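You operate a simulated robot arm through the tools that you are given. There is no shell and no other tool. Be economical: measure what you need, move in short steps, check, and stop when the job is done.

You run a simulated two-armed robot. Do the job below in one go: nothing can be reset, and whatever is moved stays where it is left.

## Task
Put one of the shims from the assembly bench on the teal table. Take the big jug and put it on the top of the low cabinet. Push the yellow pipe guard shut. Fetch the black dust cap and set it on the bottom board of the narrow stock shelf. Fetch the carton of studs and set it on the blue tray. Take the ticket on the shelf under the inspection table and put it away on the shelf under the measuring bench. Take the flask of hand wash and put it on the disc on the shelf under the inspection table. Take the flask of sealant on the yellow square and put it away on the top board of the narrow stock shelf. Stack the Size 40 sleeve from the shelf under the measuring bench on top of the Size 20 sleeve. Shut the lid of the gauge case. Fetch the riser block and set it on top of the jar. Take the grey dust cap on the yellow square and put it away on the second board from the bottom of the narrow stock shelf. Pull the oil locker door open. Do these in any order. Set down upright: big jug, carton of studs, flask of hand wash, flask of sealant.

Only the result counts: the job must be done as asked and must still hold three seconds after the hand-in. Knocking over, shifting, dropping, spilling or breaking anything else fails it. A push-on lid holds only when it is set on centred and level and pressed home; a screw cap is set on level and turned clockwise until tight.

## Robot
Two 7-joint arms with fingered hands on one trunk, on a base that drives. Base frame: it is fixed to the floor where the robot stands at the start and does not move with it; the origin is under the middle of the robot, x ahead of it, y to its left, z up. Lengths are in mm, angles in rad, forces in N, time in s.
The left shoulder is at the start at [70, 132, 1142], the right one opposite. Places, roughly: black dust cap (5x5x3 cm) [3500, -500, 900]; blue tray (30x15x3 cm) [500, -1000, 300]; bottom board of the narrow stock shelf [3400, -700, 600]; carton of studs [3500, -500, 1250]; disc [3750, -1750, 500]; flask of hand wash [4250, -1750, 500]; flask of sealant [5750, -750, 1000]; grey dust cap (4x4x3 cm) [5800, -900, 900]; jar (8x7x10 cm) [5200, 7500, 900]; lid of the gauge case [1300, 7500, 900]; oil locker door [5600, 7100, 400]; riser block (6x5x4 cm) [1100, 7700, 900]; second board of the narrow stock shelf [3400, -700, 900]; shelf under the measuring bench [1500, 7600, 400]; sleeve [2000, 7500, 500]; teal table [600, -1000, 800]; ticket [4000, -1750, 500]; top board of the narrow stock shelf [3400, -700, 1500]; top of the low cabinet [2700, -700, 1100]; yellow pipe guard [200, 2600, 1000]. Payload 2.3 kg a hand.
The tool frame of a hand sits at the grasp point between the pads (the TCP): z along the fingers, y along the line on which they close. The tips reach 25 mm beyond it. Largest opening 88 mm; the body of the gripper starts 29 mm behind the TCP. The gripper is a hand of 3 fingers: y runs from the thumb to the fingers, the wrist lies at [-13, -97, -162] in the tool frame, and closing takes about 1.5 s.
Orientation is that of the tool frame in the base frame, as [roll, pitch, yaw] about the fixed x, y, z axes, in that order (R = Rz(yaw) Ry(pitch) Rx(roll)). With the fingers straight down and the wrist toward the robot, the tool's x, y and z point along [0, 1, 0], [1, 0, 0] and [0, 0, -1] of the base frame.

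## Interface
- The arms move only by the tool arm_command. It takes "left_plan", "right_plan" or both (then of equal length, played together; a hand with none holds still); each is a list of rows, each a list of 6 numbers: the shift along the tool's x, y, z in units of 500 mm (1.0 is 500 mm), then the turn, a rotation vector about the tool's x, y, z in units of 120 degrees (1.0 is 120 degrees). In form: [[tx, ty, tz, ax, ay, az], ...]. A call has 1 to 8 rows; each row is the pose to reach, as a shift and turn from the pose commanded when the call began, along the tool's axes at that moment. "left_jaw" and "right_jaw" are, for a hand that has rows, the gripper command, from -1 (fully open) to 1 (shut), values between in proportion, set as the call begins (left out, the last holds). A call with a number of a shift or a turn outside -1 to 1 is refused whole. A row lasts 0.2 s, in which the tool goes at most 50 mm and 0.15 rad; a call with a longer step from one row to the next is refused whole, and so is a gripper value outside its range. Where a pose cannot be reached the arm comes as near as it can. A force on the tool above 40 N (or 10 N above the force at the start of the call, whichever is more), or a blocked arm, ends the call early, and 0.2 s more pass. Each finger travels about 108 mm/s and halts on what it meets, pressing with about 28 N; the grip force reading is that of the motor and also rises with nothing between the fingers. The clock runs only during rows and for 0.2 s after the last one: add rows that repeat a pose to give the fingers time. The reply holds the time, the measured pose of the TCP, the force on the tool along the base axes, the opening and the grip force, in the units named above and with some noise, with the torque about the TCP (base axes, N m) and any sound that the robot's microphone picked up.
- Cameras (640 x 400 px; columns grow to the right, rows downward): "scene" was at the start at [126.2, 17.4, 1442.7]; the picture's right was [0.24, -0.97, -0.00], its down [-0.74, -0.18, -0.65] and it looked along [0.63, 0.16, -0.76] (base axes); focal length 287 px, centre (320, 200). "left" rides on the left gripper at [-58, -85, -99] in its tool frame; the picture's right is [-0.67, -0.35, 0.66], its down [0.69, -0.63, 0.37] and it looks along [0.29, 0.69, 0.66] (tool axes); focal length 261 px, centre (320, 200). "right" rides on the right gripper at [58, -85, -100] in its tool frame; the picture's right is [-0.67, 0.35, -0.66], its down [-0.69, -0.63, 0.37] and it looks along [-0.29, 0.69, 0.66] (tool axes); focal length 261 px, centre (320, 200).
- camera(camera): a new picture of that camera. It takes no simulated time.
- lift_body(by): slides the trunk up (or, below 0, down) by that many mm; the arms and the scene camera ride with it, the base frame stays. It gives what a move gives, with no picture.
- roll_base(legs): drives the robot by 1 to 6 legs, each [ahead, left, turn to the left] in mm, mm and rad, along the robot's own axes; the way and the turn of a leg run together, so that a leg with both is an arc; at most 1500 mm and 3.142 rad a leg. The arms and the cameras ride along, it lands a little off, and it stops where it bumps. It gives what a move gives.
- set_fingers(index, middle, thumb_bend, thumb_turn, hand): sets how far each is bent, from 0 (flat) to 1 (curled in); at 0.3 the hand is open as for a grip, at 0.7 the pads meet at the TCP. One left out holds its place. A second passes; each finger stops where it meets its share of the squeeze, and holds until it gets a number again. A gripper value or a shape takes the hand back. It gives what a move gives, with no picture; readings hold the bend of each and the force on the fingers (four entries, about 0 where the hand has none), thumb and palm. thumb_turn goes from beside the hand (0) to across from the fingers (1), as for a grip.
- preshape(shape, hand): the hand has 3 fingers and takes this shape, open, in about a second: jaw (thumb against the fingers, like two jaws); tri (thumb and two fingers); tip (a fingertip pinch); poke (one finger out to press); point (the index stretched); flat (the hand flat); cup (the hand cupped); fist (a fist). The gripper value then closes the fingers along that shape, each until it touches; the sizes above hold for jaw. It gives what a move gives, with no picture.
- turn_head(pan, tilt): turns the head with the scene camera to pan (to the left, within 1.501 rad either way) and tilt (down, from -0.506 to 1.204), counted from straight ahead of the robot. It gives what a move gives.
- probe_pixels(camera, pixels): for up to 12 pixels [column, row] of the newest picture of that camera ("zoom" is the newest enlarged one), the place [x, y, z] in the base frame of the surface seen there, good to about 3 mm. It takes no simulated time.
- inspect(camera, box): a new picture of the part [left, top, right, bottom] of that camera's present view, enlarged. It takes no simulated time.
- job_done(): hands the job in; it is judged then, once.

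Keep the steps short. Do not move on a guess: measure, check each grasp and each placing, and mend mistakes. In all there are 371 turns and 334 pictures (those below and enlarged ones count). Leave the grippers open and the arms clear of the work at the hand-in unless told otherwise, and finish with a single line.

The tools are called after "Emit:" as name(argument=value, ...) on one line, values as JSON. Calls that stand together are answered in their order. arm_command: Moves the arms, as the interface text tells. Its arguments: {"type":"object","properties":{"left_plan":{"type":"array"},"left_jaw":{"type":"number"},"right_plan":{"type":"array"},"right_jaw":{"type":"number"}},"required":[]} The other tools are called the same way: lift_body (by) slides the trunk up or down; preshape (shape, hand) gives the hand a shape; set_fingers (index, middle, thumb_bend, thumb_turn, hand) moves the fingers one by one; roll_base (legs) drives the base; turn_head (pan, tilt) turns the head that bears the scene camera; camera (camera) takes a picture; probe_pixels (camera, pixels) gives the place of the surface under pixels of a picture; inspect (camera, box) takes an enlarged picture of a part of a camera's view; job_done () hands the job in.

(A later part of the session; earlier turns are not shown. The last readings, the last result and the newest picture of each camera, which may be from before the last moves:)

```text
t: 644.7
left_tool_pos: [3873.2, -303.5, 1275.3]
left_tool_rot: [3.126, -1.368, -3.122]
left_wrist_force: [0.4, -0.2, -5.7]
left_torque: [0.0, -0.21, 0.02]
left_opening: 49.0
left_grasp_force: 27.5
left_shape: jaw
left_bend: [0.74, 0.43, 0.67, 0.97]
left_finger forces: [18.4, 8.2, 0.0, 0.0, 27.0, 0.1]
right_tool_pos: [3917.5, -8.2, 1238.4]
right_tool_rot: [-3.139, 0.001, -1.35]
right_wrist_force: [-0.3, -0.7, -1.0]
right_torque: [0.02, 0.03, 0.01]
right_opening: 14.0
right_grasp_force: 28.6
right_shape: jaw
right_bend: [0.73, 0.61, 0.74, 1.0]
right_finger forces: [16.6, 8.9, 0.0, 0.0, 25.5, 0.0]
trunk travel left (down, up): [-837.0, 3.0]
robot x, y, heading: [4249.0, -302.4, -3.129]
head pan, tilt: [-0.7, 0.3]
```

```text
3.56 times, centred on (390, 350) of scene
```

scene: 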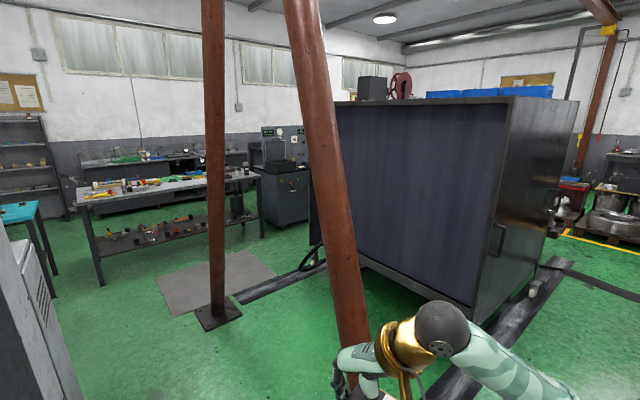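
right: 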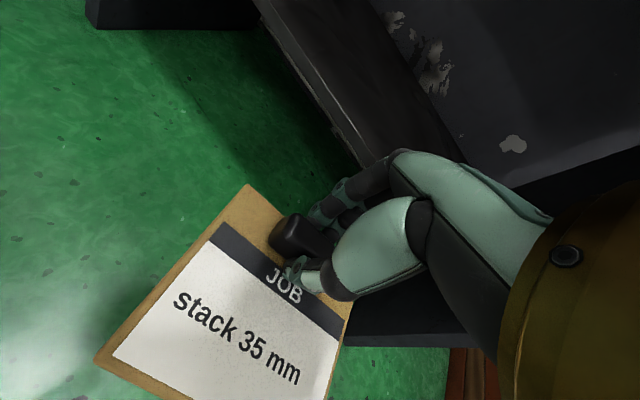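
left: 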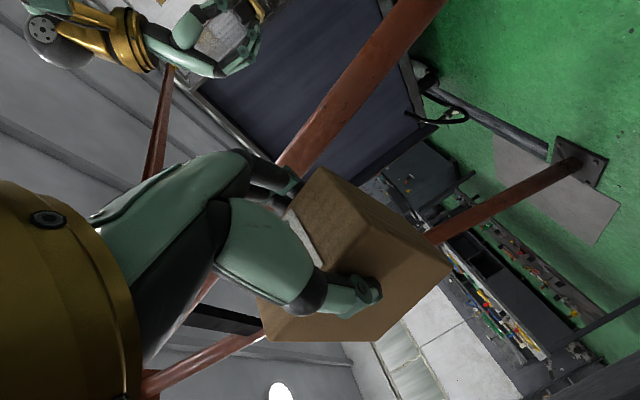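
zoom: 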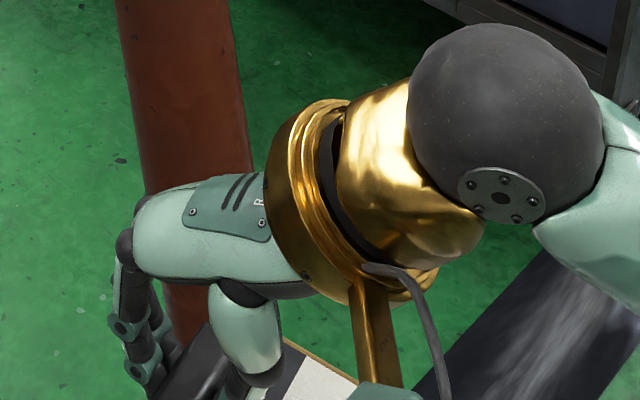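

The second pillar passes (3490,320) at arm height. I'll tuck the right hand inward by 135 mm before passing along y≈-140.

Emit:
arm_command(right_plan=[[0.07, 0.015, 0, 0, 0, 0], [0.14, 0.03, 0, 0, 0, 0], [0.2, 0.045, 0, 0, 0, 0], [0.265, 0.06, 0, 0, 0, 0], [0.265, 0.06, 0, 0, 0, 0]])

Emit:
roll_base(legs=[[0, -155, -0.012], [300, 0, 0]])

Emit:
camera(camera="scene")

```text
t: 645.9
left_tool_pos: [3872.6, -302.8, 1274.6]
left_tool_rot: [3.119, -1.369, -3.113]
left_wrist_force: [-0.6, 0.3, -6.2]
left_torque: [-0.03, -0.23, 0.0]
left_opening: 49.1
left_grasp_force: 27.6
left_shape: jaw
left_bend: [0.74, 0.43, 0.67, 0.97]
left_finger forces: [18.6, 8.1, 0.1, 0.0, 26.9, 0.1]
right_tool_pos: [3916.6, -146.4, 1238.3]
right_tool_rot: [-3.138, 0.001, -1.352]
right_wrist_force: [-0.2, -0.5, 0.0]
right_torque: [-0.01, 0.0, 0.03]
right_opening: 14.2
right_grasp_force: 28.0
right_shape: jaw
right_bend: [0.73, 0.61, 0.74, 1.0]
right_finger forces: [16.6, 8.8, 0.0, 0.1, 25.4, 0.0]
trunk travel left (down, up): [-837.0, 3.0]
robot x, y, heading: [4247.7, -299.6, -3.13]
head pan, tilt: [-0.7, 0.3]
```

```text
t: 648.9
left_tool_pos: [3573.4, -144.5, 1275.9]
left_tool_rot: [3.134, -1.372, -3.141]
left_wrist_force: [0.4, -0.6, -5.6]
left_torque: [-0.03, -0.22, -0.03]
left_opening: 48.8
left_grasp_force: 28.3
left_shape: jaw
left_bend: [0.74, 0.43, 0.67, 0.97]
left_finger forces: [18.5, 8.1, 0.0, 0.0, 27.0, 0.0]
right_tool_pos: [3619.0, 10.5, 1239.7]
right_tool_rot: [-3.142, 0.004, -1.364]
right_wrist_force: [1.4, 0.1, -0.6]
right_torque: [-0.01, 0.01, -0.02]
right_opening: 14.0
right_grasp_force: 28.1
right_shape: jaw
right_bend: [0.73, 0.61, 0.74, 1.0]
right_finger forces: [16.6, 8.8, 0.0, 0.1, 25.4, 0.1]
trunk travel left (down, up): [-837.0, 3.0]
robot x, y, heading: [3949.7, -146.9, -3.142]
head pan, tilt: [-0.7, 0.3]
```

```text
92 pictures are left
```

scene: 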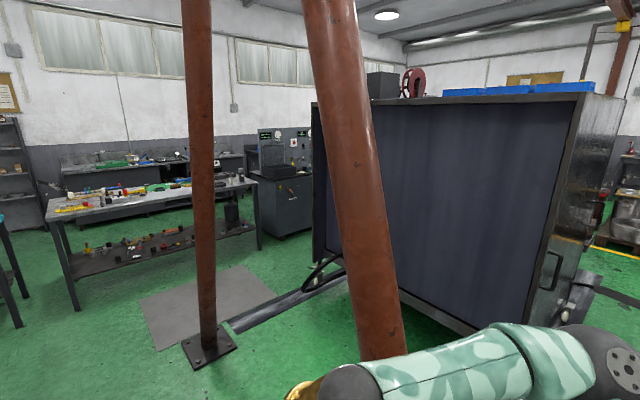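

Emit:
probe_pixels(camera="scene", pixels=[[625, 360], [560, 350], [450, 360], [385, 330], [350, 385]])

```text
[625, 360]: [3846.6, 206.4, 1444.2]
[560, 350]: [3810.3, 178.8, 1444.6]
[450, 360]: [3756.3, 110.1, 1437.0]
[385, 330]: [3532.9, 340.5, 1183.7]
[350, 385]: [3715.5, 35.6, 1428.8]
```

The elbow would pass very near the pillar. I'll extend the right hand forward to bring the elbow in.

Emit:
arm_command(right_plan=[[0, 0.07, 0, 0, 0, 0], [-0.005, 0.14, 0, 0, 0, 0], [-0.01, 0.21, 0, 0, 0, 0], [-0.015, 0.28, 0, 0, 0, 0], [-0.02, 0.34, 0, 0, 0, 0], [-0.02, 0.34, 0, 0, 0, 0]])

Emit:
turn_head(pan=-0.9, tilt=0.3)

Emit:
camera(camera="scene")

Emit:
probe_pixels(camera="scene", pixels=[[560, 370], [500, 370], [420, 370], [350, 380], [580, 390], [520, 340]])

```text
t: 650.3
left_tool_pos: [3570.9, -145.1, 1275.3]
left_tool_rot: [3.135, -1.368, -3.139]
left_wrist_force: [0.4, 0.7, -6.0]
left_torque: [0.0, -0.18, -0.03]
left_opening: 48.8
left_grasp_force: 27.8
left_shape: jaw
left_bend: [0.74, 0.43, 0.67, 0.97]
left_finger forces: [18.5, 8.1, 0.1, 0.0, 27.0, 0.0]
right_tool_pos: [3449.4, -13.5, 1239.0]
right_tool_rot: [-3.14, 0.003, -1.362]
right_wrist_force: [0.8, 0.3, -0.2]
right_torque: [-0.02, -0.01, 0.0]
right_opening: 14.3
right_grasp_force: 28.1
right_shape: jaw
right_bend: [0.73, 0.61, 0.74, 1.0]
right_finger forces: [16.7, 8.8, 0.0, 0.0, 25.4, 0.0]
trunk travel left (down, up): [-837.0, 3.0]
robot x, y, heading: [3949.8, -145.9, -3.133]
head pan, tilt: [-0.7, 0.3]
```

```text
t: 651.0
left_tool_pos: [3570.8, -144.7, 1276.7]
left_tool_rot: [3.132, -1.368, -3.136]
left_wrist_force: [0.2, 0.3, -5.6]
left_torque: [0.0, -0.2, 0.0]
left_opening: 48.9
left_grasp_force: 28.0
left_shape: jaw
left_bend: [0.74, 0.43, 0.67, 0.97]
left_finger forces: [18.6, 8.1, 0.1, 0.1, 27.0, 0.0]
right_tool_pos: [3449.8, -14.6, 1238.3]
right_tool_rot: [-3.139, 0.004, -1.363]
right_wrist_force: [-0.7, -0.3, -0.3]
right_torque: [-0.02, 0.04, 0.0]
right_opening: 14.2
right_grasp_force: 28.1
right_shape: jaw
right_bend: [0.73, 0.61, 0.74, 1.0]
right_finger forces: [16.6, 8.8, 0.0, 0.0, 25.5, 0.1]
trunk travel left (down, up): [-837.0, 3.0]
robot x, y, heading: [3947.5, -148.7, -3.14]
head pan, tilt: [-0.901, 0.3]
```

```text
91 pictures are left
```

scene: 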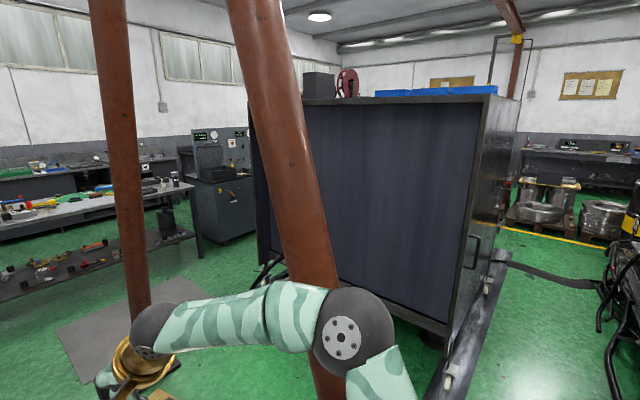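

```text
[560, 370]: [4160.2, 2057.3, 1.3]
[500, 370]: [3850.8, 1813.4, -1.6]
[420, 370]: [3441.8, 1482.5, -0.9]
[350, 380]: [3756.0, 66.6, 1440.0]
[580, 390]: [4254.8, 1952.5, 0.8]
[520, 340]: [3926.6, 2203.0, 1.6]
```

Emit:
probe_pixels(camera="scene", pixels=[[345, 335], [385, 330], [390, 345], [360, 300]])

Emit:
roll_base(legs=[[450, 0, 0.0]])

```text
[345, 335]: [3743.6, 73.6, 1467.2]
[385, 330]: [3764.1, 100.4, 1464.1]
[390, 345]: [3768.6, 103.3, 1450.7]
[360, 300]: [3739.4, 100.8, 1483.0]
```

```text
t: 652.2
left_tool_pos: [3525.0, -145.3, 1278.1]
left_tool_rot: [-3.122, -1.378, 3.133]
left_wrist_force: [-0.2, -0.2, -5.4]
left_torque: [0.01, -0.22, 0.0]
left_opening: 49.0
left_grasp_force: 27.8
left_shape: jaw
left_bend: [0.74, 0.43, 0.67, 0.97]
left_finger forces: [18.5, 8.1, 0.0, 0.0, 27.0, 0.0]
right_tool_pos: [3401.5, -16.0, 1245.4]
right_tool_rot: [3.132, 0.003, -1.347]
right_wrist_force: [-0.3, 0.3, -0.7]
right_torque: [-0.02, 0.04, 0.01]
right_opening: 14.1
right_grasp_force: 27.8
right_shape: jaw
right_bend: [0.73, 0.61, 0.74, 1.0]
right_finger forces: [16.6, 8.8, 0.1, 0.0, 25.3, 0.0]
trunk travel left (down, up): [-837.0, 3.0]
robot x, y, heading: [3888.5, -151.5, -3.124]
head pan, tilt: [-0.901, 0.3]
stopped in leg 1: the robot was blocked; the commanded pose is now the measured one
```

The base corner caught the shelf's corner. I'll shift right to y≈-95 and straighten the heading.

Emit:
roll_base(legs=[[-60, 0, -0.017], [0, -58, 0], [500, 0, 0]])

```text
t: 656.3
left_tool_pos: [3064.6, -87.0, 1273.0]
left_tool_rot: [3.139, -1.366, 3.14]
left_wrist_force: [0.4, 0.4, -4.8]
left_torque: [0.0, -0.23, 0.01]
left_opening: 49.0
left_grasp_force: 27.7
left_shape: jaw
left_bend: [0.74, 0.43, 0.67, 0.97]
left_finger forces: [18.4, 8.2, 0.1, 0.1, 27.1, 0.1]
right_tool_pos: [2944.2, 46.6, 1238.9]
right_tool_rot: [-3.14, 0.002, -1.366]
right_wrist_force: [-0.4, 0.2, 0.1]
right_torque: [0.01, 0.06, -0.02]
right_opening: 13.9
right_grasp_force: 28.5
right_shape: jaw
right_bend: [0.73, 0.61, 0.74, 1.0]
right_finger forces: [16.6, 8.8, 0.1, 0.1, 25.4, 0.0]
trunk travel left (down, up): [-837.0, 3.0]
robot x, y, heading: [3441.7, -87.2, -3.145]
head pan, tilt: [-0.901, 0.3]
```

Passing. I'll continue to x≈1700, then go left and turn toward the cabinet's west side.

Emit:
roll_base(legs=[[1500, 0, 0], [240, 0, 0], [0, 660, 0], [0, 0, 1.571], [0, 0, 1.571]])

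Emit:
turn_head(pan=0.0, tilt=0.45)

Emit:
camera(camera="scene")

```text
t: 676.2
left_tool_pos: [2071.4, -736.4, 1273.5]
left_tool_rot: [3.135, -1.363, 0.077]
left_wrist_force: [-0.4, -0.1, -5.6]
left_torque: [-0.01, 0.27, -0.03]
left_opening: 48.8
left_grasp_force: 28.1
left_shape: jaw
left_bend: [0.74, 0.43, 0.67, 0.97]
left_finger forces: [18.4, 8.1, 0.0, 0.0, 26.9, 0.0]
right_tool_pos: [2202.8, -856.9, 1237.1]
right_tool_rot: [-3.138, 0.003, 1.854]
right_wrist_force: [-0.8, -0.3, -0.1]
right_torque: [0.02, -0.02, -0.01]
right_opening: 14.2
right_grasp_force: 27.8
right_shape: jaw
right_bend: [0.73, 0.61, 0.74, 1.0]
right_finger forces: [16.4, 8.4, 0.0, 0.0, 24.8, 0.0]
trunk travel left (down, up): [-837.0, 3.0]
robot x, y, heading: [1689.0, -760.2, 0.081]
head pan, tilt: [-0.901, 0.3]
```

```text
t: 677.4
left_tool_pos: [2070.5, -735.6, 1273.5]
left_tool_rot: [3.13, -1.364, 0.081]
left_wrist_force: [-0.2, 0.2, -5.4]
left_torque: [-0.05, 0.25, 0.01]
left_opening: 49.1
left_grasp_force: 27.8
left_shape: jaw
left_bend: [0.74, 0.43, 0.67, 0.97]
left_finger forces: [18.3, 8.1, 0.0, 0.1, 27.0, 0.0]
right_tool_pos: [2201.1, -858.1, 1237.9]
right_tool_rot: [-3.138, 0.005, 1.853]
right_wrist_force: [-0.1, 0.5, -0.7]
right_torque: [0.04, -0.04, 0.0]
right_opening: 13.9
right_grasp_force: 27.9
right_shape: jaw
right_bend: [0.73, 0.61, 0.74, 1.0]
right_finger forces: [16.5, 8.4, 0.1, 0.0, 24.8, 0.1]
trunk travel left (down, up): [-837.0, 3.0]
robot x, y, heading: [1698.1, -760.3, 0.08]
head pan, tilt: [0.0, 0.45]
```

```text
90 pictures are left
```

scene: 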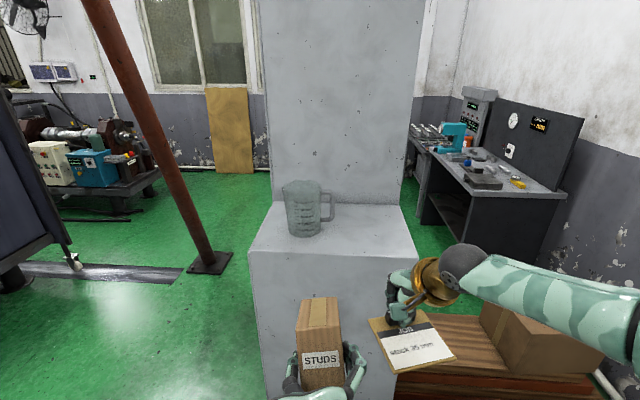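

I'll pull the ticket hand back so it clears the cabinet, straighten up, and place the carton at about y -860 on the cabinet top.

Emit:
arm_command(right_plan=[[0, -0.08, 0, 0, 0, 0], [0, -0.16, 0, 0, 0, 0], [0, -0.24, 0, 0, 0, 0], [0, -0.32, 0, 0, 0, 0], [0, -0.4, 0, 0, 0, 0]])

Emit:
roll_base(legs=[[0, 0, -0.08], [0, -100, 0], [330, 0, 0]])

Emit:
camera(camera="left")

Emit:
camera(camera="scene")

```text
t: 678.6
left_tool_pos: [2070.6, -736.1, 1273.6]
left_tool_rot: [3.139, -1.364, 0.073]
left_wrist_force: [0.4, -0.8, -5.8]
left_torque: [-0.01, 0.22, -0.01]
left_opening: 49.0
left_grasp_force: 27.7
left_shape: jaw
left_bend: [0.74, 0.43, 0.67, 0.97]
left_finger forces: [18.4, 8.2, 0.1, 0.1, 27.0, 0.0]
right_tool_pos: [2008.2, -914.1, 1239.9]
right_tool_rot: [3.141, 0.006, 1.851]
right_wrist_force: [-0.5, 0.6, -0.4]
right_torque: [0.01, -0.02, -0.04]
right_opening: 14.1
right_grasp_force: 28.1
right_shape: jaw
right_bend: [0.73, 0.61, 0.74, 1.0]
right_finger forces: [16.5, 8.5, 0.0, 0.0, 24.9, 0.0]
trunk travel left (down, up): [-837.0, 3.0]
robot x, y, heading: [1700.5, -763.3, 0.077]
head pan, tilt: [0.0, 0.45]
```

```text
t: 682.0
left_tool_pos: [2398.6, -867.1, 1274.5]
left_tool_rot: [3.135, -1.365, -0.002]
left_wrist_force: [-1.3, -0.1, -5.2]
left_torque: [0.04, 0.26, 0.01]
left_opening: 48.9
left_grasp_force: 27.7
left_shape: jaw
left_bend: [0.74, 0.43, 0.67, 0.97]
left_finger forces: [18.3, 8.2, 0.1, 0.0, 26.9, 0.1]
right_tool_pos: [2322.5, -1040.3, 1238.7]
right_tool_rot: [3.141, 0.003, 1.775]
right_wrist_force: [0.9, 0.1, 0.2]
right_torque: [0.0, -0.03, -0.02]
right_opening: 13.8
right_grasp_force: 27.9
right_shape: jaw
right_bend: [0.73, 0.61, 0.74, 1.0]
right_finger forces: [16.3, 8.5, 0.1, 0.1, 24.9, 0.0]
trunk travel left (down, up): [-837.0, 3.0]
robot x, y, heading: [2022.4, -863.4, -0.004]
head pan, tilt: [0.0, 0.45]
```

```text
89 pictures are left
```

left: 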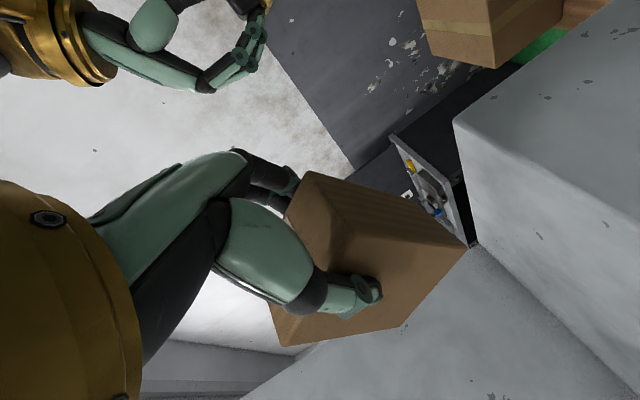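

```text
88 pictures are left
```

scene: 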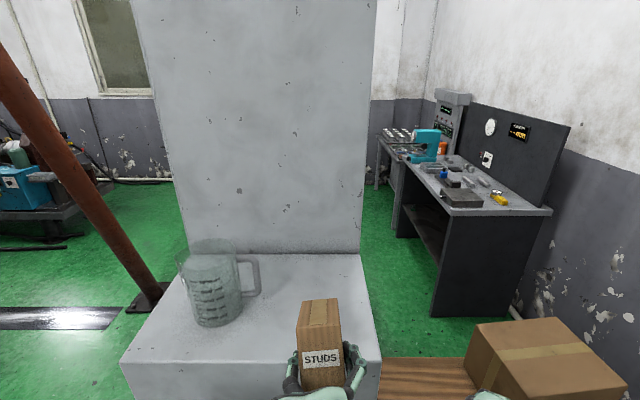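

Emit:
roll_base(legs=[[160, 0, 0]])

Emit:
lift_body(by=-90)

Emit:
camera(camera="left")

Emit:
probe_pixels(camera="left", pixels=[[300, 190], [330, 240], [360, 255], [400, 235], [440, 240], [455, 250], [390, 320], [300, 340], [420, 290], [470, 300]])

```text
t: 683.4
left_tool_pos: [2556.1, -868.0, 1275.3]
left_tool_rot: [3.13, -1.367, 0.003]
left_wrist_force: [-0.9, 1.2, -5.3]
left_torque: [0.03, 0.24, 0.03]
left_opening: 48.9
left_grasp_force: 28.2
left_shape: jaw
left_bend: [0.74, 0.43, 0.67, 0.97]
left_finger forces: [18.3, 8.0, 0.1, 0.0, 27.0, 0.0]
right_tool_pos: [2480.2, -1040.0, 1238.5]
right_tool_rot: [-3.141, 0.004, 1.773]
right_wrist_force: [0.9, -0.3, -0.6]
right_torque: [0.0, -0.03, 0.01]
right_opening: 13.5
right_grasp_force: 28.1
right_shape: jaw
right_bend: [0.73, 0.61, 0.74, 1.0]
right_finger forces: [16.4, 8.5, 0.1, 0.0, 24.8, 0.0]
trunk travel left (down, up): [-837.0, 3.0]
robot x, y, heading: [2182.7, -861.6, -0.002]
head pan, tilt: [0.0, 0.45]
```

```text
t: 684.7
left_tool_pos: [2561.8, -867.7, 1183.8]
left_tool_rot: [3.135, -1.365, -0.003]
left_wrist_force: [-0.8, 0.0, -3.9]
left_torque: [0.03, 0.13, -0.02]
left_opening: 49.2
left_grasp_force: 27.9
left_shape: jaw
left_bend: [0.74, 0.43, 0.67, 0.97]
left_finger forces: [18.3, 9.2, 0.0, 0.1, 27.3, 0.0]
right_tool_pos: [2484.5, -1040.3, 1147.4]
right_tool_rot: [-3.136, 0.002, 1.774]
right_wrist_force: [0.9, -0.8, -1.1]
right_torque: [-0.03, 0.0, 0.04]
right_opening: 13.9
right_grasp_force: 28.2
right_shape: jaw
right_bend: [0.73, 0.61, 0.74, 1.0]
right_finger forces: [16.4, 8.5, 0.0, 0.0, 24.9, 0.0]
trunk travel left (down, up): [-747.0, 93.0]
robot x, y, heading: [2184.8, -862.7, -0.006]
head pan, tilt: [0.0, 0.45]
```

```text
87 pictures are left
```

left: 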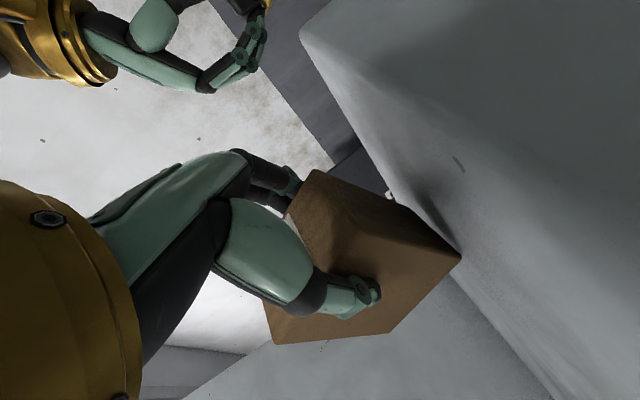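

```text
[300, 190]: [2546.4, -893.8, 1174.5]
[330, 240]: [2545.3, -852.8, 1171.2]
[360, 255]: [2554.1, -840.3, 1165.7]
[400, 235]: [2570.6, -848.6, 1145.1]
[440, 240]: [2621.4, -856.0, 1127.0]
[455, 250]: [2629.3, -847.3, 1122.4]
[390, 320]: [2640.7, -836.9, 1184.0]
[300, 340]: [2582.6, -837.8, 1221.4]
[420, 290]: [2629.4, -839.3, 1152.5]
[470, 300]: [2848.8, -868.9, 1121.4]
```

The far bottom edge touches while the near edge is 24 mm up. I'll lower in steps so the carton rotates flat in the grip.

Emit:
lift_body(by=-14)

Emit:
lift_body(by=-10)

Emit:
camera(camera="left")

Emit:
probe_pixels(camera="left", pixels=[[330, 240], [360, 255], [390, 250], [410, 245], [440, 260], [300, 200], [320, 200]])

```text
t: 685.3
left_tool_pos: [2558.7, -867.2, 1170.7]
left_tool_rot: [3.123, -1.364, 0.009]
left_wrist_force: [-1.4, -1.1, -2.9]
left_torque: [0.07, -0.04, -0.03]
left_opening: 49.3
left_grasp_force: 27.3
left_shape: jaw
left_bend: [0.74, 0.41, 0.67, 0.99]
left_finger forces: [18.7, 10.3, 0.0, 0.0, 28.7, 0.0]
right_tool_pos: [2483.2, -1040.8, 1133.8]
right_tool_rot: [-3.139, 0.004, 1.775]
right_wrist_force: [0.1, 0.2, -0.3]
right_torque: [-0.02, -0.04, 0.06]
right_opening: 14.0
right_grasp_force: 28.0
right_shape: jaw
right_bend: [0.73, 0.61, 0.74, 1.0]
right_finger forces: [16.4, 8.5, 0.0, 0.1, 25.0, 0.0]
trunk travel left (down, up): [-733.0, 107.0]
robot x, y, heading: [2182.9, -865.2, -0.004]
head pan, tilt: [0.0, 0.45]
```

```text
t: 685.9
left_tool_pos: [2558.8, -865.9, 1160.5]
left_tool_rot: [3.135, -1.365, -0.004]
left_wrist_force: [-1.4, -1.6, -0.3]
left_torque: [0.06, -0.11, -0.01]
left_opening: 49.8
left_grasp_force: 28.0
left_shape: jaw
left_bend: [0.74, 0.41, 0.67, 1.0]
left_finger forces: [18.2, 10.9, 0.1, 0.0, 29.0, 0.0]
right_tool_pos: [2483.1, -1040.2, 1123.9]
right_tool_rot: [-3.139, 0.004, 1.773]
right_wrist_force: [-0.7, 0.5, 0.1]
right_torque: [-0.01, 0.0, 0.01]
right_opening: 13.9
right_grasp_force: 27.9
right_shape: jaw
right_bend: [0.73, 0.61, 0.74, 1.0]
right_finger forces: [16.4, 8.5, 0.0, 0.0, 24.9, 0.0]
trunk travel left (down, up): [-723.0, 117.0]
robot x, y, heading: [2185.9, -865.2, 0.001]
head pan, tilt: [0.0, 0.45]
```

```text
86 pictures are left
```

left: 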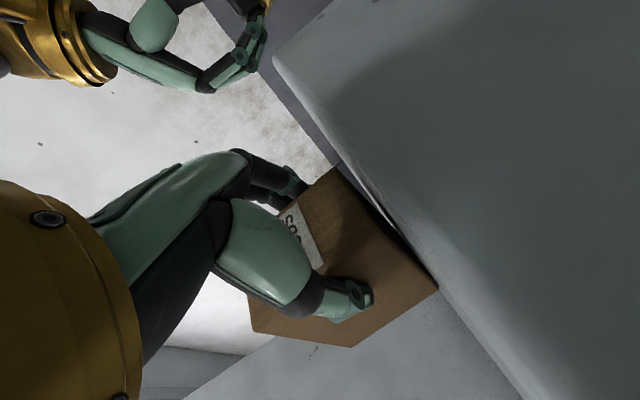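

```text
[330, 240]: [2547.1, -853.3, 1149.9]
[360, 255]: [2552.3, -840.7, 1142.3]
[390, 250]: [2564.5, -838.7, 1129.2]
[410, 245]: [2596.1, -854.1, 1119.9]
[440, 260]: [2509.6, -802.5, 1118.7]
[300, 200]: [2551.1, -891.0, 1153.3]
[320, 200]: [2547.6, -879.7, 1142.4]
```

Emit:
lift_body(by=-5)

Emit:
arm_command(left_plan=[[0, 0, 0, 0, 0, 0], [0, 0, 0, 0, 0, 0], [0, 0, 0, 0, 0, 0], [0, 0, 0, 0, 0, 0], [0, 0, 0, 0, 0, 0]], left_jaw=-0.8)

Emit:
roll_base(legs=[[-250, 0, 0]])

Emit:
camera(camera="scene")

```text
t: 686.4
left_tool_pos: [2559.2, -866.4, 1155.8]
left_tool_rot: [3.134, -1.367, -0.004]
left_wrist_force: [-2.2, -0.4, -1.1]
left_torque: [0.05, -0.15, -0.01]
left_opening: 49.7
left_grasp_force: 27.8
left_shape: jaw
left_bend: [0.74, 0.41, 0.67, 1.0]
left_finger forces: [18.3, 11.2, 0.0, 0.0, 29.0, 0.1]
right_tool_pos: [2483.0, -1040.2, 1118.7]
right_tool_rot: [-3.141, 0.002, 1.775]
right_wrist_force: [-0.2, 0.1, -0.6]
right_torque: [0.0, 0.0, 0.04]
right_opening: 13.6
right_grasp_force: 28.3
right_shape: jaw
right_bend: [0.73, 0.61, 0.74, 1.0]
right_finger forces: [16.5, 8.5, 0.0, 0.0, 24.9, 0.1]
trunk travel left (down, up): [-718.0, 122.0]
robot x, y, heading: [2188.3, -865.9, 0.002]
head pan, tilt: [0.0, 0.45]
```

```text
t: 687.6
left_tool_pos: [2559.4, -868.0, 1154.7]
left_tool_rot: [3.125, -1.364, 0.008]
left_wrist_force: [0.5, -0.6, 0.2]
left_torque: [0.02, 0.0, -0.03]
left_opening: 79.0
left_grasp_force: 0.0
left_shape: jaw
left_bend: [0.29, 0.32, 0.34, 0.98]
left_finger forces: [0.0, 0.0, 0.0, 0.0, 0.0, 0.0]
right_tool_pos: [2482.7, -1040.6, 1117.4]
right_tool_rot: [-3.14, 0.003, 1.773]
right_wrist_force: [0.4, 0.4, -0.8]
right_torque: [0.0, -0.02, -0.02]
right_opening: 13.8
right_grasp_force: 28.0
right_shape: jaw
right_bend: [0.73, 0.61, 0.74, 1.0]
right_finger forces: [16.4, 8.5, 0.1, 0.0, 25.0, 0.0]
trunk travel left (down, up): [-718.0, 122.0]
robot x, y, heading: [2181.5, -862.5, -0.002]
head pan, tilt: [0.0, 0.45]
```

```text
t: 689.4
left_tool_pos: [2312.4, -866.2, 1154.5]
left_tool_rot: [3.136, -1.361, -0.002]
left_wrist_force: [0.1, -0.1, 0.0]
left_torque: [0.02, -0.02, 0.03]
left_opening: 78.8
left_grasp_force: 0.1
left_shape: jaw
left_bend: [0.29, 0.32, 0.34, 0.98]
left_finger forces: [0.1, 0.1, 0.0, 0.0, 0.1, 0.1]
right_tool_pos: [2237.3, -1039.4, 1119.6]
right_tool_rot: [-3.139, 0.003, 1.775]
right_wrist_force: [0.7, 0.3, -0.2]
right_torque: [0.02, -0.02, -0.01]
right_opening: 13.9
right_grasp_force: 28.1
right_shape: jaw
right_bend: [0.73, 0.61, 0.74, 1.0]
right_finger forces: [16.4, 8.5, 0.0, 0.0, 24.9, 0.0]
trunk travel left (down, up): [-718.0, 122.0]
robot x, y, heading: [1933.8, -864.5, -0.003]
head pan, tilt: [0.0, 0.45]
```

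```text
85 pictures are left
```

scene: 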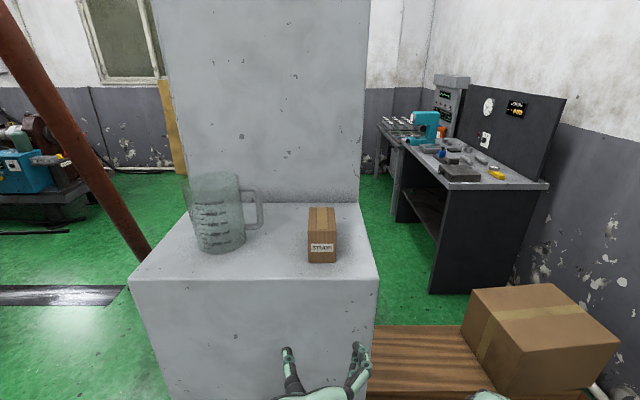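

The carton stands flat on the cabinet next to the jug. I'll tilt the left hand to tool-down (still closing sideways) for a grasp from above.

Emit:
arm_command(left_plan=[[0, 0, 0, 0, -0.07, 0], [0, 0, 0, 0, -0.14, 0], [0, 0, 0, 0, -0.21, 0], [0, 0, 0, 0, -0.28, 0], [0, 0, 0, 0, -0.35, 0], [0, 0, 0, 0, -0.42, 0], [0, 0, 0, 0, -0.49, 0], [0, 0, 0, 0, -0.56, 0]], left_jaw=-1)

Emit:
arm_command(left_plan=[[0, 0, 0, 0, -0.045, 0], [0, 0, 0, 0, -0.092, 0], [0.06, 0, -0.06, 0, -0.092, 0], [0.1, 0, -0.14, 0, -0.092, 0], [0.1, 0, -0.2, 0, -0.092, 0]])

Emit:
inspect(camera="scene", box=[280, 190, 370, 280])

Emit:
probe_pixels(camera="zoom", pixels=[[200, 100], [380, 100], [210, 250], [390, 250], [300, 150], [300, 300], [220, 90], [300, 215]])

```text
t: 691.2
left_tool_pos: [2311.8, -866.4, 1153.4]
left_tool_rot: [3.14, -0.192, -0.008]
left_wrist_force: [0.0, -0.5, -0.3]
left_torque: [0.01, 0.02, -0.03]
left_opening: 87.4
left_grasp_force: 0.0
left_shape: jaw
left_bend: [0.3, 0.3, 0.3, 0.98]
left_finger forces: [0.1, 0.0, 0.0, 0.1, 0.0, 0.0]
right_tool_pos: [2234.4, -1040.0, 1118.6]
right_tool_rot: [-3.138, 0.005, 1.775]
right_wrist_force: [0.2, 0.7, -0.1]
right_torque: [0.03, 0.01, 0.01]
right_opening: 14.0
right_grasp_force: 27.8
right_shape: jaw
right_bend: [0.73, 0.61, 0.74, 1.0]
right_finger forces: [16.3, 8.5, 0.1, 0.0, 24.8, 0.0]
trunk travel left (down, up): [-718.0, 122.0]
robot x, y, heading: [1933.0, -861.2, 0.0]
head pan, tilt: [0.0, 0.45]
```

```text
t: 692.4
left_tool_pos: [2335.3, -864.3, 1259.1]
left_tool_rot: [-3.141, -0.001, -0.012]
left_wrist_force: [-0.3, -0.4, -0.1]
left_torque: [0.0, -0.02, -0.01]
left_opening: 87.6
left_grasp_force: 0.1
left_shape: jaw
left_bend: [0.3, 0.3, 0.3, 0.98]
left_finger forces: [0.1, 0.1, 0.0, 0.0, 0.1, 0.0]
left hand out of reach, approached as far as the arm can: row 5
right_tool_pos: [2234.2, -1040.2, 1119.5]
right_tool_rot: [-3.14, 0.004, 1.775]
right_wrist_force: [-0.2, -0.4, -0.3]
right_torque: [-0.01, -0.02, 0.0]
right_opening: 13.8
right_grasp_force: 28.1
right_shape: jaw
right_bend: [0.73, 0.61, 0.74, 1.0]
right_finger forces: [16.4, 8.5, 0.0, 0.0, 24.9, 0.0]
trunk travel left (down, up): [-718.0, 122.0]
robot x, y, heading: [1936.1, -861.0, 0.002]
head pan, tilt: [0.0, 0.45]
```

```text
4.44 times, centred on (325, 235) of scene
```

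zoom: 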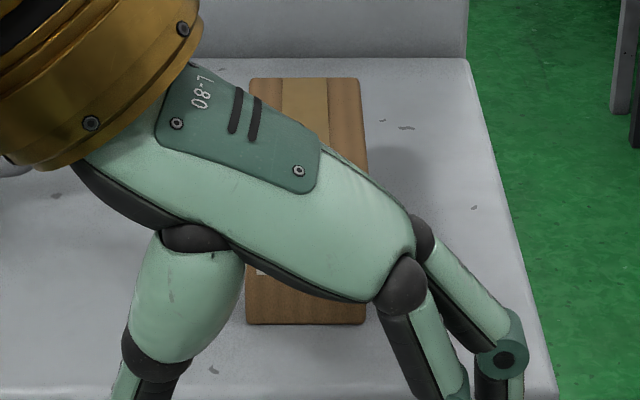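

```text
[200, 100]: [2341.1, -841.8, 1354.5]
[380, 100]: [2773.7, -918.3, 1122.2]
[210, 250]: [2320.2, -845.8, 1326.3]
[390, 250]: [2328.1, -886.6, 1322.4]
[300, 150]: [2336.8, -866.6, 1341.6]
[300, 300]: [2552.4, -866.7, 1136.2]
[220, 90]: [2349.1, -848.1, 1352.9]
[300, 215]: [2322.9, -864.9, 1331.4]
```

I'll drive ahead 250 mm, then position over the carton centre (2602,-867).

Emit:
roll_base(legs=[[247, 0, 0]])

Emit:
arm_command(left_plan=[[0.03, 0.004, 0, 0, 0, 0], [0.04, 0.004, 0.05, 0, 0, 0], [0.04, 0.004, 0.1, 0, 0, 0]])

Emit:
camera(camera="left")

```text
t: 694.2
left_tool_pos: [2580.1, -859.5, 1261.2]
left_tool_rot: [3.139, -0.001, -0.002]
left_wrist_force: [-0.6, 0.3, -0.1]
left_torque: [-0.02, -0.01, -0.02]
left_opening: 87.7
left_grasp_force: 0.2
left_shape: jaw
left_bend: [0.3, 0.3, 0.3, 0.98]
left_finger forces: [0.1, 0.0, 0.0, 0.0, 0.0, 0.0]
right_tool_pos: [2479.2, -1037.1, 1119.2]
right_tool_rot: [-3.141, 0.005, 1.782]
right_wrist_force: [0.3, 0.7, -1.0]
right_torque: [0.02, -0.03, -0.02]
right_opening: 13.9
right_grasp_force: 27.9
right_shape: jaw
right_bend: [0.73, 0.61, 0.74, 1.0]
right_finger forces: [16.4, 8.5, 0.1, 0.0, 25.0, 0.0]
trunk travel left (down, up): [-718.0, 122.0]
robot x, y, heading: [2178.1, -863.6, 0.005]
head pan, tilt: [0.0, 0.45]
```

```text
t: 695.0
left_tool_pos: [2601.2, -862.6, 1209.7]
left_tool_rot: [3.14, -0.001, 0.0]
left_wrist_force: [0.3, -0.2, 0.0]
left_torque: [0.02, -0.02, 0.0]
left_opening: 87.6
left_grasp_force: 0.1
left_shape: jaw
left_bend: [0.3, 0.3, 0.3, 0.98]
left_finger forces: [0.1, 0.0, 0.0, 0.0, 0.0, 0.0]
left hand out of reach, approached as far as the arm can: row 1
right_tool_pos: [2482.4, -1036.6, 1119.7]
right_tool_rot: [-3.138, 0.005, 1.783]
right_wrist_force: [0.3, 0.0, -0.5]
right_torque: [0.0, -0.01, 0.0]
right_opening: 13.9
right_grasp_force: 27.8
right_shape: jaw
right_bend: [0.73, 0.61, 0.74, 1.0]
right_finger forces: [16.6, 8.5, 0.0, 0.0, 24.9, 0.0]
trunk travel left (down, up): [-718.0, 122.0]
robot x, y, heading: [2178.6, -863.1, 0.009]
head pan, tilt: [0.0, 0.45]
```

```text
83 pictures are left
```

left: 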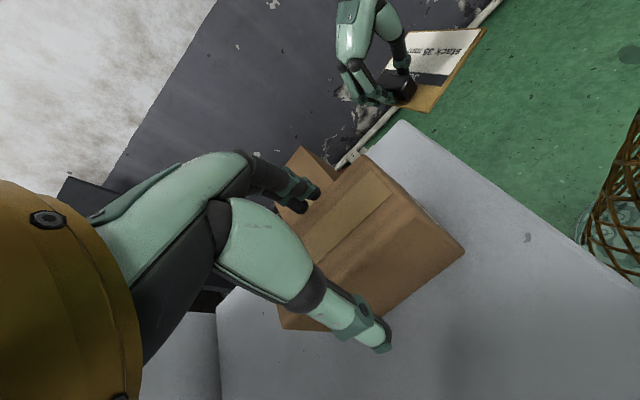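

Emit:
arm_command(left_plan=[[0, 0.008, 0.03, 0, 0, 0], [0, 0.008, 0.06, 0, 0, 0], [0, 0.008, 0.06, 0, 0, 0]])

Emit:
arm_command(left_plan=[[0, 0, 0, 0, 0, 0], [0, 0, 0, 0, 0, 0], [0, 0, 0, 0, 0, 0], [0, 0, 0, 0, 0, 0], [0, 0, 0, 0, 0, 0]], left_jaw=0.8)

Emit:
lift_body(by=60)

Emit:
camera(camera="left")

```text
t: 695.8
left_tool_pos: [2601.2, -868.4, 1179.9]
left_tool_rot: [3.141, 0.001, -0.002]
left_wrist_force: [0.1, 0.0, -0.5]
left_torque: [-0.02, 0.01, 0.03]
left_opening: 87.8
left_grasp_force: 0.1
left_shape: jaw
left_bend: [0.3, 0.3, 0.3, 0.98]
left_finger forces: [0.3, 0.0, 0.0, 0.0, 0.1, 0.0]
right_tool_pos: [2480.8, -1037.6, 1118.2]
right_tool_rot: [-3.14, 0.004, 1.782]
right_wrist_force: [0.4, 0.1, -0.2]
right_torque: [0.05, -0.04, 0.0]
right_opening: 13.9
right_grasp_force: 28.2
right_shape: jaw
right_bend: [0.73, 0.61, 0.74, 1.0]
right_finger forces: [16.5, 8.6, 0.0, 0.1, 24.8, 0.1]
trunk travel left (down, up): [-718.0, 122.0]
robot x, y, heading: [2180.5, -861.5, 0.003]
head pan, tilt: [0.0, 0.45]
```

```text
t: 697.0
left_tool_pos: [2600.0, -867.6, 1179.6]
left_tool_rot: [3.139, 0.002, -0.003]
left_wrist_force: [-0.7, 1.2, -0.3]
left_torque: [-0.01, 0.0, -0.02]
left_opening: 49.6
left_grasp_force: 28.3
left_shape: jaw
left_bend: [0.74, 0.42, 0.67, 1.0]
left_finger forces: [16.6, 9.2, 0.0, 0.1, 25.6, 0.0]
right_tool_pos: [2482.1, -1036.9, 1119.3]
right_tool_rot: [-3.141, 0.004, 1.783]
right_wrist_force: [0.1, -0.2, 1.0]
right_torque: [0.02, -0.01, 0.02]
right_opening: 13.8
right_grasp_force: 28.4
right_shape: jaw
right_bend: [0.73, 0.61, 0.74, 1.0]
right_finger forces: [16.4, 8.5, 0.0, 0.1, 24.9, 0.0]
trunk travel left (down, up): [-718.0, 122.0]
robot x, y, heading: [2180.2, -860.4, 0.006]
head pan, tilt: [0.0, 0.45]
```

```text
t: 698.0
left_tool_pos: [2602.9, -868.1, 1239.1]
left_tool_rot: [3.139, 0.001, -0.002]
left_wrist_force: [0.3, 0.1, -5.6]
left_torque: [-0.01, 0.0, -0.03]
left_opening: 49.6
left_grasp_force: 28.0
left_shape: jaw
left_bend: [0.74, 0.42, 0.67, 1.0]
left_finger forces: [16.6, 9.1, 0.0, 0.0, 25.6, 0.0]
right_tool_pos: [2482.8, -1036.0, 1177.8]
right_tool_rot: [-3.138, 0.002, 1.783]
right_wrist_force: [-0.2, 0.6, -0.8]
right_torque: [-0.01, 0.03, -0.01]
right_opening: 13.7
right_grasp_force: 27.9
right_shape: jaw
right_bend: [0.73, 0.61, 0.74, 1.0]
right_finger forces: [16.5, 8.6, 0.0, 0.0, 24.9, 0.0]
trunk travel left (down, up): [-778.0, 62.0]
robot x, y, heading: [2181.1, -861.2, 0.012]
head pan, tilt: [0.0, 0.45]
```

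```text
82 pictures are left
```

left: 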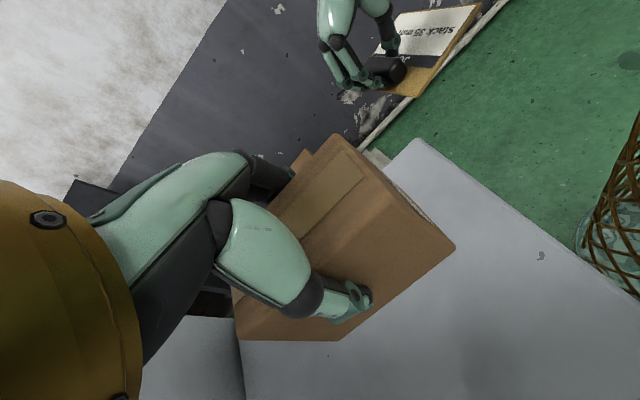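

Now the carton hangs level with no torque. I'll drive the long way round to the teal table: first back to x≈1350, then north along the aisle.

Emit:
roll_base(legs=[[-830, 0, -0.012], [0, 1500, 0], [0, 1500, 0]])

Emit:
roll_base(legs=[[0, 1500, 0], [0, 1000, 0]])

```text
t: 716.8
left_tool_pos: [1851.2, 2181.9, 1239.3]
left_tool_rot: [3.141, 0.001, -0.029]
left_wrist_force: [-0.5, -0.3, -5.9]
left_torque: [0.02, -0.01, 0.03]
left_opening: 49.9
left_grasp_force: 27.9
left_shape: jaw
left_bend: [0.74, 0.42, 0.67, 1.0]
left_finger forces: [16.7, 9.2, 0.1, 0.0, 25.7, 0.0]
right_tool_pos: [1727.3, 2015.8, 1178.3]
right_tool_rot: [-3.137, 0.004, 1.754]
right_wrist_force: [-0.8, 0.1, -1.3]
right_torque: [0.02, 0.0, -0.01]
right_opening: 14.1
right_grasp_force: 27.9
right_shape: jaw
right_bend: [0.73, 0.61, 0.74, 1.0]
right_finger forces: [16.4, 8.5, 0.0, 0.0, 24.9, 0.0]
trunk travel left (down, up): [-778.0, 62.0]
robot x, y, heading: [1432.8, 2201.2, -0.026]
head pan, tilt: [0.0, 0.45]
```

```text
t: 729.1
left_tool_pos: [1888.4, 4700.3, 1238.4]
left_tool_rot: [3.141, 0.002, -0.022]
left_wrist_force: [-0.7, 0.9, -5.6]
left_torque: [-0.01, -0.01, -0.01]
left_opening: 49.7
left_grasp_force: 28.4
left_shape: jaw
left_bend: [0.74, 0.42, 0.67, 1.0]
left_finger forces: [16.6, 9.1, 0.1, 0.0, 25.7, 0.1]
right_tool_pos: [1765.1, 4534.3, 1176.6]
right_tool_rot: [-3.138, 0.004, 1.76]
right_wrist_force: [-0.4, 0.0, -1.5]
right_torque: [0.02, -0.01, 0.0]
right_opening: 13.7
right_grasp_force: 27.9
right_shape: jaw
right_bend: [0.73, 0.61, 0.74, 1.0]
right_finger forces: [16.4, 8.5, 0.0, 0.0, 24.9, 0.1]
trunk travel left (down, up): [-778.0, 62.0]
robot x, y, heading: [1468.0, 4714.4, -0.013]
head pan, tilt: [0.0, 0.45]
```

I'm now close to the measuring bench, so I'll deliver the ticket first: turn toward it and tuck the carton hand back.

Emit:
roll_base(legs=[[0, 0, 1.584], [1500, 0, 0], [450, 218, 0]])

Emit:
arm_command(left_plan=[[-0.07, -0.04, 0, 0, 0, 0], [-0.14, -0.08, 0, 0, 0, 0], [-0.21, -0.13, 0, 0, 0, 0], [-0.28, -0.18, 0, 0, 0, 0], [-0.34, -0.24, 0, 0, 0, 0], [-0.4, -0.3, 0, 0, 0, 0]])

Emit:
turn_head(pan=0.0, tilt=0.6)

Emit:
camera(camera="scene")

```text
t: 742.9
left_tool_pos: [1246.4, 7081.2, 1240.3]
left_tool_rot: [-3.141, 0.001, 1.568]
left_wrist_force: [-0.3, -0.5, -4.8]
left_torque: [-0.02, -0.02, -0.01]
left_opening: 49.9
left_grasp_force: 28.1
left_shape: jaw
left_bend: [0.74, 0.42, 0.67, 1.0]
left_finger forces: [16.7, 9.1, 0.1, 0.0, 25.6, 0.0]
right_tool_pos: [1414.7, 6960.4, 1178.4]
right_tool_rot: [-3.14, 0.004, -2.932]
right_wrist_force: [-0.8, 0.7, 0.0]
right_torque: [0.04, 0.02, 0.01]
right_opening: 13.8
right_grasp_force: 27.8
right_shape: jaw
right_bend: [0.73, 0.61, 0.74, 1.0]
right_finger forces: [16.5, 8.4, 0.0, 0.0, 24.9, 0.1]
trunk travel left (down, up): [-778.0, 62.0]
robot x, y, heading: [1239.1, 6655.0, 1.575]
head pan, tilt: [0.0, 0.45]
```

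```text
t: 744.3
left_tool_pos: [1090.9, 6879.8, 1238.9]
left_tool_rot: [3.138, 0.0, 1.569]
left_wrist_force: [-0.4, 0.3, -5.2]
left_torque: [0.0, -0.03, 0.0]
left_opening: 49.7
left_grasp_force: 27.3
left_shape: jaw
left_bend: [0.74, 0.42, 0.67, 1.0]
left_finger forces: [16.7, 9.4, 0.0, 0.0, 26.2, 0.0]
right_tool_pos: [1411.2, 6961.5, 1179.7]
right_tool_rot: [-3.141, 0.008, -2.932]
right_wrist_force: [0.7, 0.6, -1.2]
right_torque: [0.01, 0.05, -0.03]
right_opening: 13.9
right_grasp_force: 27.8
right_shape: jaw
right_bend: [0.73, 0.61, 0.74, 1.0]
right_finger forces: [16.5, 8.5, 0.1, 0.0, 24.9, 0.0]
trunk travel left (down, up): [-778.0, 62.0]
robot x, y, heading: [1237.6, 6661.8, 1.575]
head pan, tilt: [0.0, 0.45]
```

```text
t: 745.0
left_tool_pos: [1094.7, 6881.0, 1239.1]
left_tool_rot: [3.139, 0.002, 1.57]
left_wrist_force: [1.5, 0.0, -5.8]
left_torque: [-0.02, 0.0, -0.01]
left_opening: 49.6
left_grasp_force: 27.8
left_shape: jaw
left_bend: [0.74, 0.42, 0.67, 1.0]
left_finger forces: [16.8, 9.4, 0.0, 0.0, 26.2, 0.0]
right_tool_pos: [1412.7, 6960.9, 1179.0]
right_tool_rot: [-3.137, 0.002, -2.931]
right_wrist_force: [-0.7, 0.2, -0.5]
right_torque: [0.03, -0.02, -0.02]
right_opening: 13.9
right_grasp_force: 28.0
right_shape: jaw
right_bend: [0.73, 0.61, 0.74, 1.0]
right_finger forces: [16.6, 8.6, 0.0, 0.0, 24.9, 0.0]
trunk travel left (down, up): [-778.0, 62.0]
robot x, y, heading: [1243.9, 6659.5, 1.575]
head pan, tilt: [0.0, 0.6]
```

```text
81 pictures are left
```

scene: 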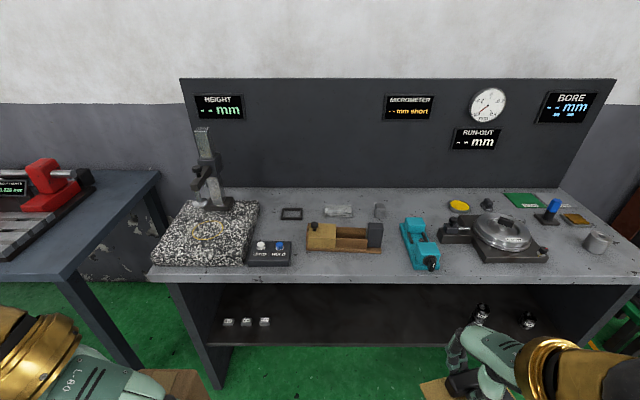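

I'll lower the trunk in front of the bench, then extend the ticket hand forward.

Emit:
lift_body(by=-400)

Emit:
lift_body(by=-285)

Emit:
arm_command(right_plan=[[-0.015, 0.07, 0, 0, 0, 0], [-0.03, 0.14, 0, 0, 0, 0], [-0.045, 0.21, 0, 0, 0, 0], [-0.06, 0.28, 0, 0, 0, 0], [-0.074, 0.35, 0, 0, 0, 0]])

Emit:
roll_base(legs=[[395, 0, 0]])

Emit:
camera(camera="scene")

Emit:
camera(camera="right")

```text
t: 748.8
left_tool_pos: [1095.1, 6880.2, 839.0]
left_tool_rot: [3.141, 0.001, 1.569]
left_wrist_force: [0.2, -0.3, -5.5]
left_torque: [-0.02, 0.0, 0.01]
left_opening: 49.6
left_grasp_force: 27.7
left_shape: jaw
left_bend: [0.74, 0.42, 0.67, 1.0]
left_finger forces: [16.9, 9.4, 0.0, 0.0, 26.1, 0.0]
right_tool_pos: [1413.4, 6960.7, 779.4]
right_tool_rot: [-3.139, 0.004, -2.931]
right_wrist_force: [0.1, -0.5, 0.0]
right_torque: [0.02, -0.01, 0.01]
right_opening: 13.8
right_grasp_force: 28.0
right_shape: jaw
right_bend: [0.73, 0.61, 0.74, 1.0]
right_finger forces: [16.6, 8.6, 0.0, 0.1, 24.9, 0.1]
trunk travel left (down, up): [-378.0, 462.0]
robot x, y, heading: [1240.4, 6657.8, 1.575]
head pan, tilt: [0.0, 0.6]
```

```text
t: 751.7
left_tool_pos: [1094.6, 6880.8, 555.1]
left_tool_rot: [3.138, 0.001, 1.568]
left_wrist_force: [0.1, -0.8, -6.2]
left_torque: [0.0, -0.02, -0.02]
left_opening: 49.5
left_grasp_force: 28.1
left_shape: jaw
left_bend: [0.74, 0.42, 0.67, 1.0]
left_finger forces: [17.0, 9.3, 0.0, 0.0, 26.2, 0.0]
right_tool_pos: [1414.4, 6959.8, 494.3]
right_tool_rot: [-3.136, 0.003, -2.934]
right_wrist_force: [-0.3, 0.1, -0.3]
right_torque: [0.03, 0.02, 0.03]
right_opening: 14.0
right_grasp_force: 28.6
right_shape: jaw
right_bend: [0.73, 0.61, 0.74, 1.0]
right_finger forces: [16.5, 8.5, 0.0, 0.0, 24.9, 0.1]
trunk travel left (down, up): [-93.0, 747.0]
robot x, y, heading: [1241.2, 6659.7, 1.574]
head pan, tilt: [0.0, 0.6]
```

```text
t: 752.9
left_tool_pos: [1094.9, 6881.0, 554.3]
left_tool_rot: [-3.141, 0.003, 1.569]
left_wrist_force: [-0.3, 0.5, -5.4]
left_torque: [0.0, -0.01, 0.01]
left_opening: 49.7
left_grasp_force: 28.1
left_shape: jaw
left_bend: [0.74, 0.42, 0.67, 1.0]
left_finger forces: [16.9, 9.3, 0.0, 0.0, 26.2, 0.1]
right_tool_pos: [1414.8, 7140.0, 493.4]
right_tool_rot: [-3.14, 0.006, -2.93]
right_wrist_force: [-0.2, 0.1, -1.4]
right_torque: [0.0, -0.02, 0.02]
right_opening: 13.9
right_grasp_force: 28.0
right_shape: jaw
right_bend: [0.73, 0.61, 0.74, 1.0]
right_finger forces: [16.5, 8.5, 0.1, 0.1, 24.9, 0.0]
trunk travel left (down, up): [-93.0, 747.0]
robot x, y, heading: [1241.0, 6659.8, 1.575]
head pan, tilt: [0.0, 0.6]
```

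```text
t: 755.4
left_tool_pos: [1093.7, 7272.3, 554.7]
left_tool_rot: [3.14, 0.001, 1.567]
left_wrist_force: [0.9, 0.6, -5.3]
left_torque: [0.0, 0.05, -0.02]
left_opening: 49.8
left_grasp_force: 28.2
left_shape: jaw
left_bend: [0.74, 0.42, 0.67, 1.0]
left_finger forces: [16.8, 9.3, 0.0, 0.0, 26.2, 0.0]
right_tool_pos: [1412.9, 7529.5, 493.6]
right_tool_rot: [-3.138, 0.003, -2.932]
right_wrist_force: [0.1, 0.9, -1.4]
right_torque: [0.04, 0.02, 0.0]
right_opening: 14.1
right_grasp_force: 28.4
right_shape: jaw
right_bend: [0.73, 0.61, 0.74, 1.0]
right_finger forces: [16.6, 8.5, 0.1, 0.1, 24.9, 0.1]
trunk travel left (down, up): [-93.0, 747.0]
robot x, y, heading: [1239.6, 7054.0, 1.576]
head pan, tilt: [0.0, 0.6]
```

```text
80 pictures are left
```

scene: 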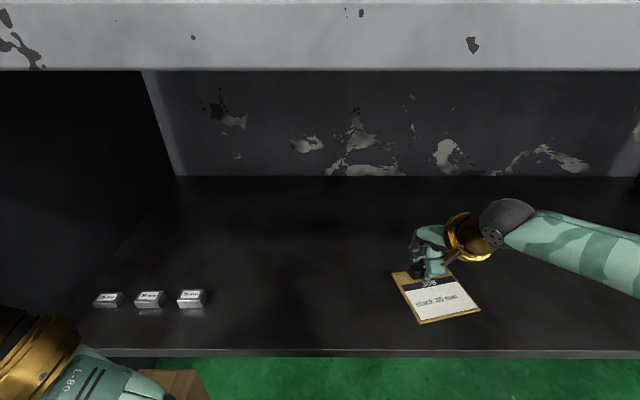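

```text
79 pictures are left
```

right: 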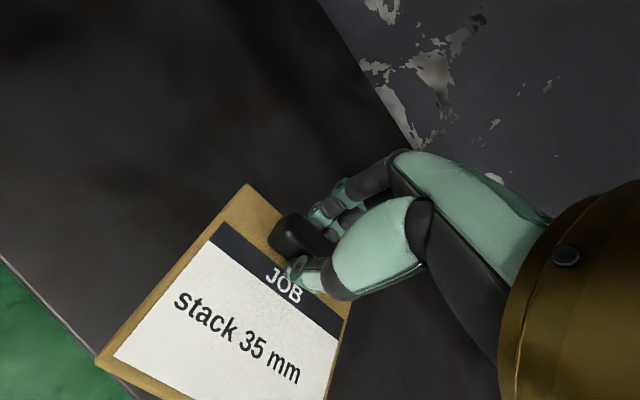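

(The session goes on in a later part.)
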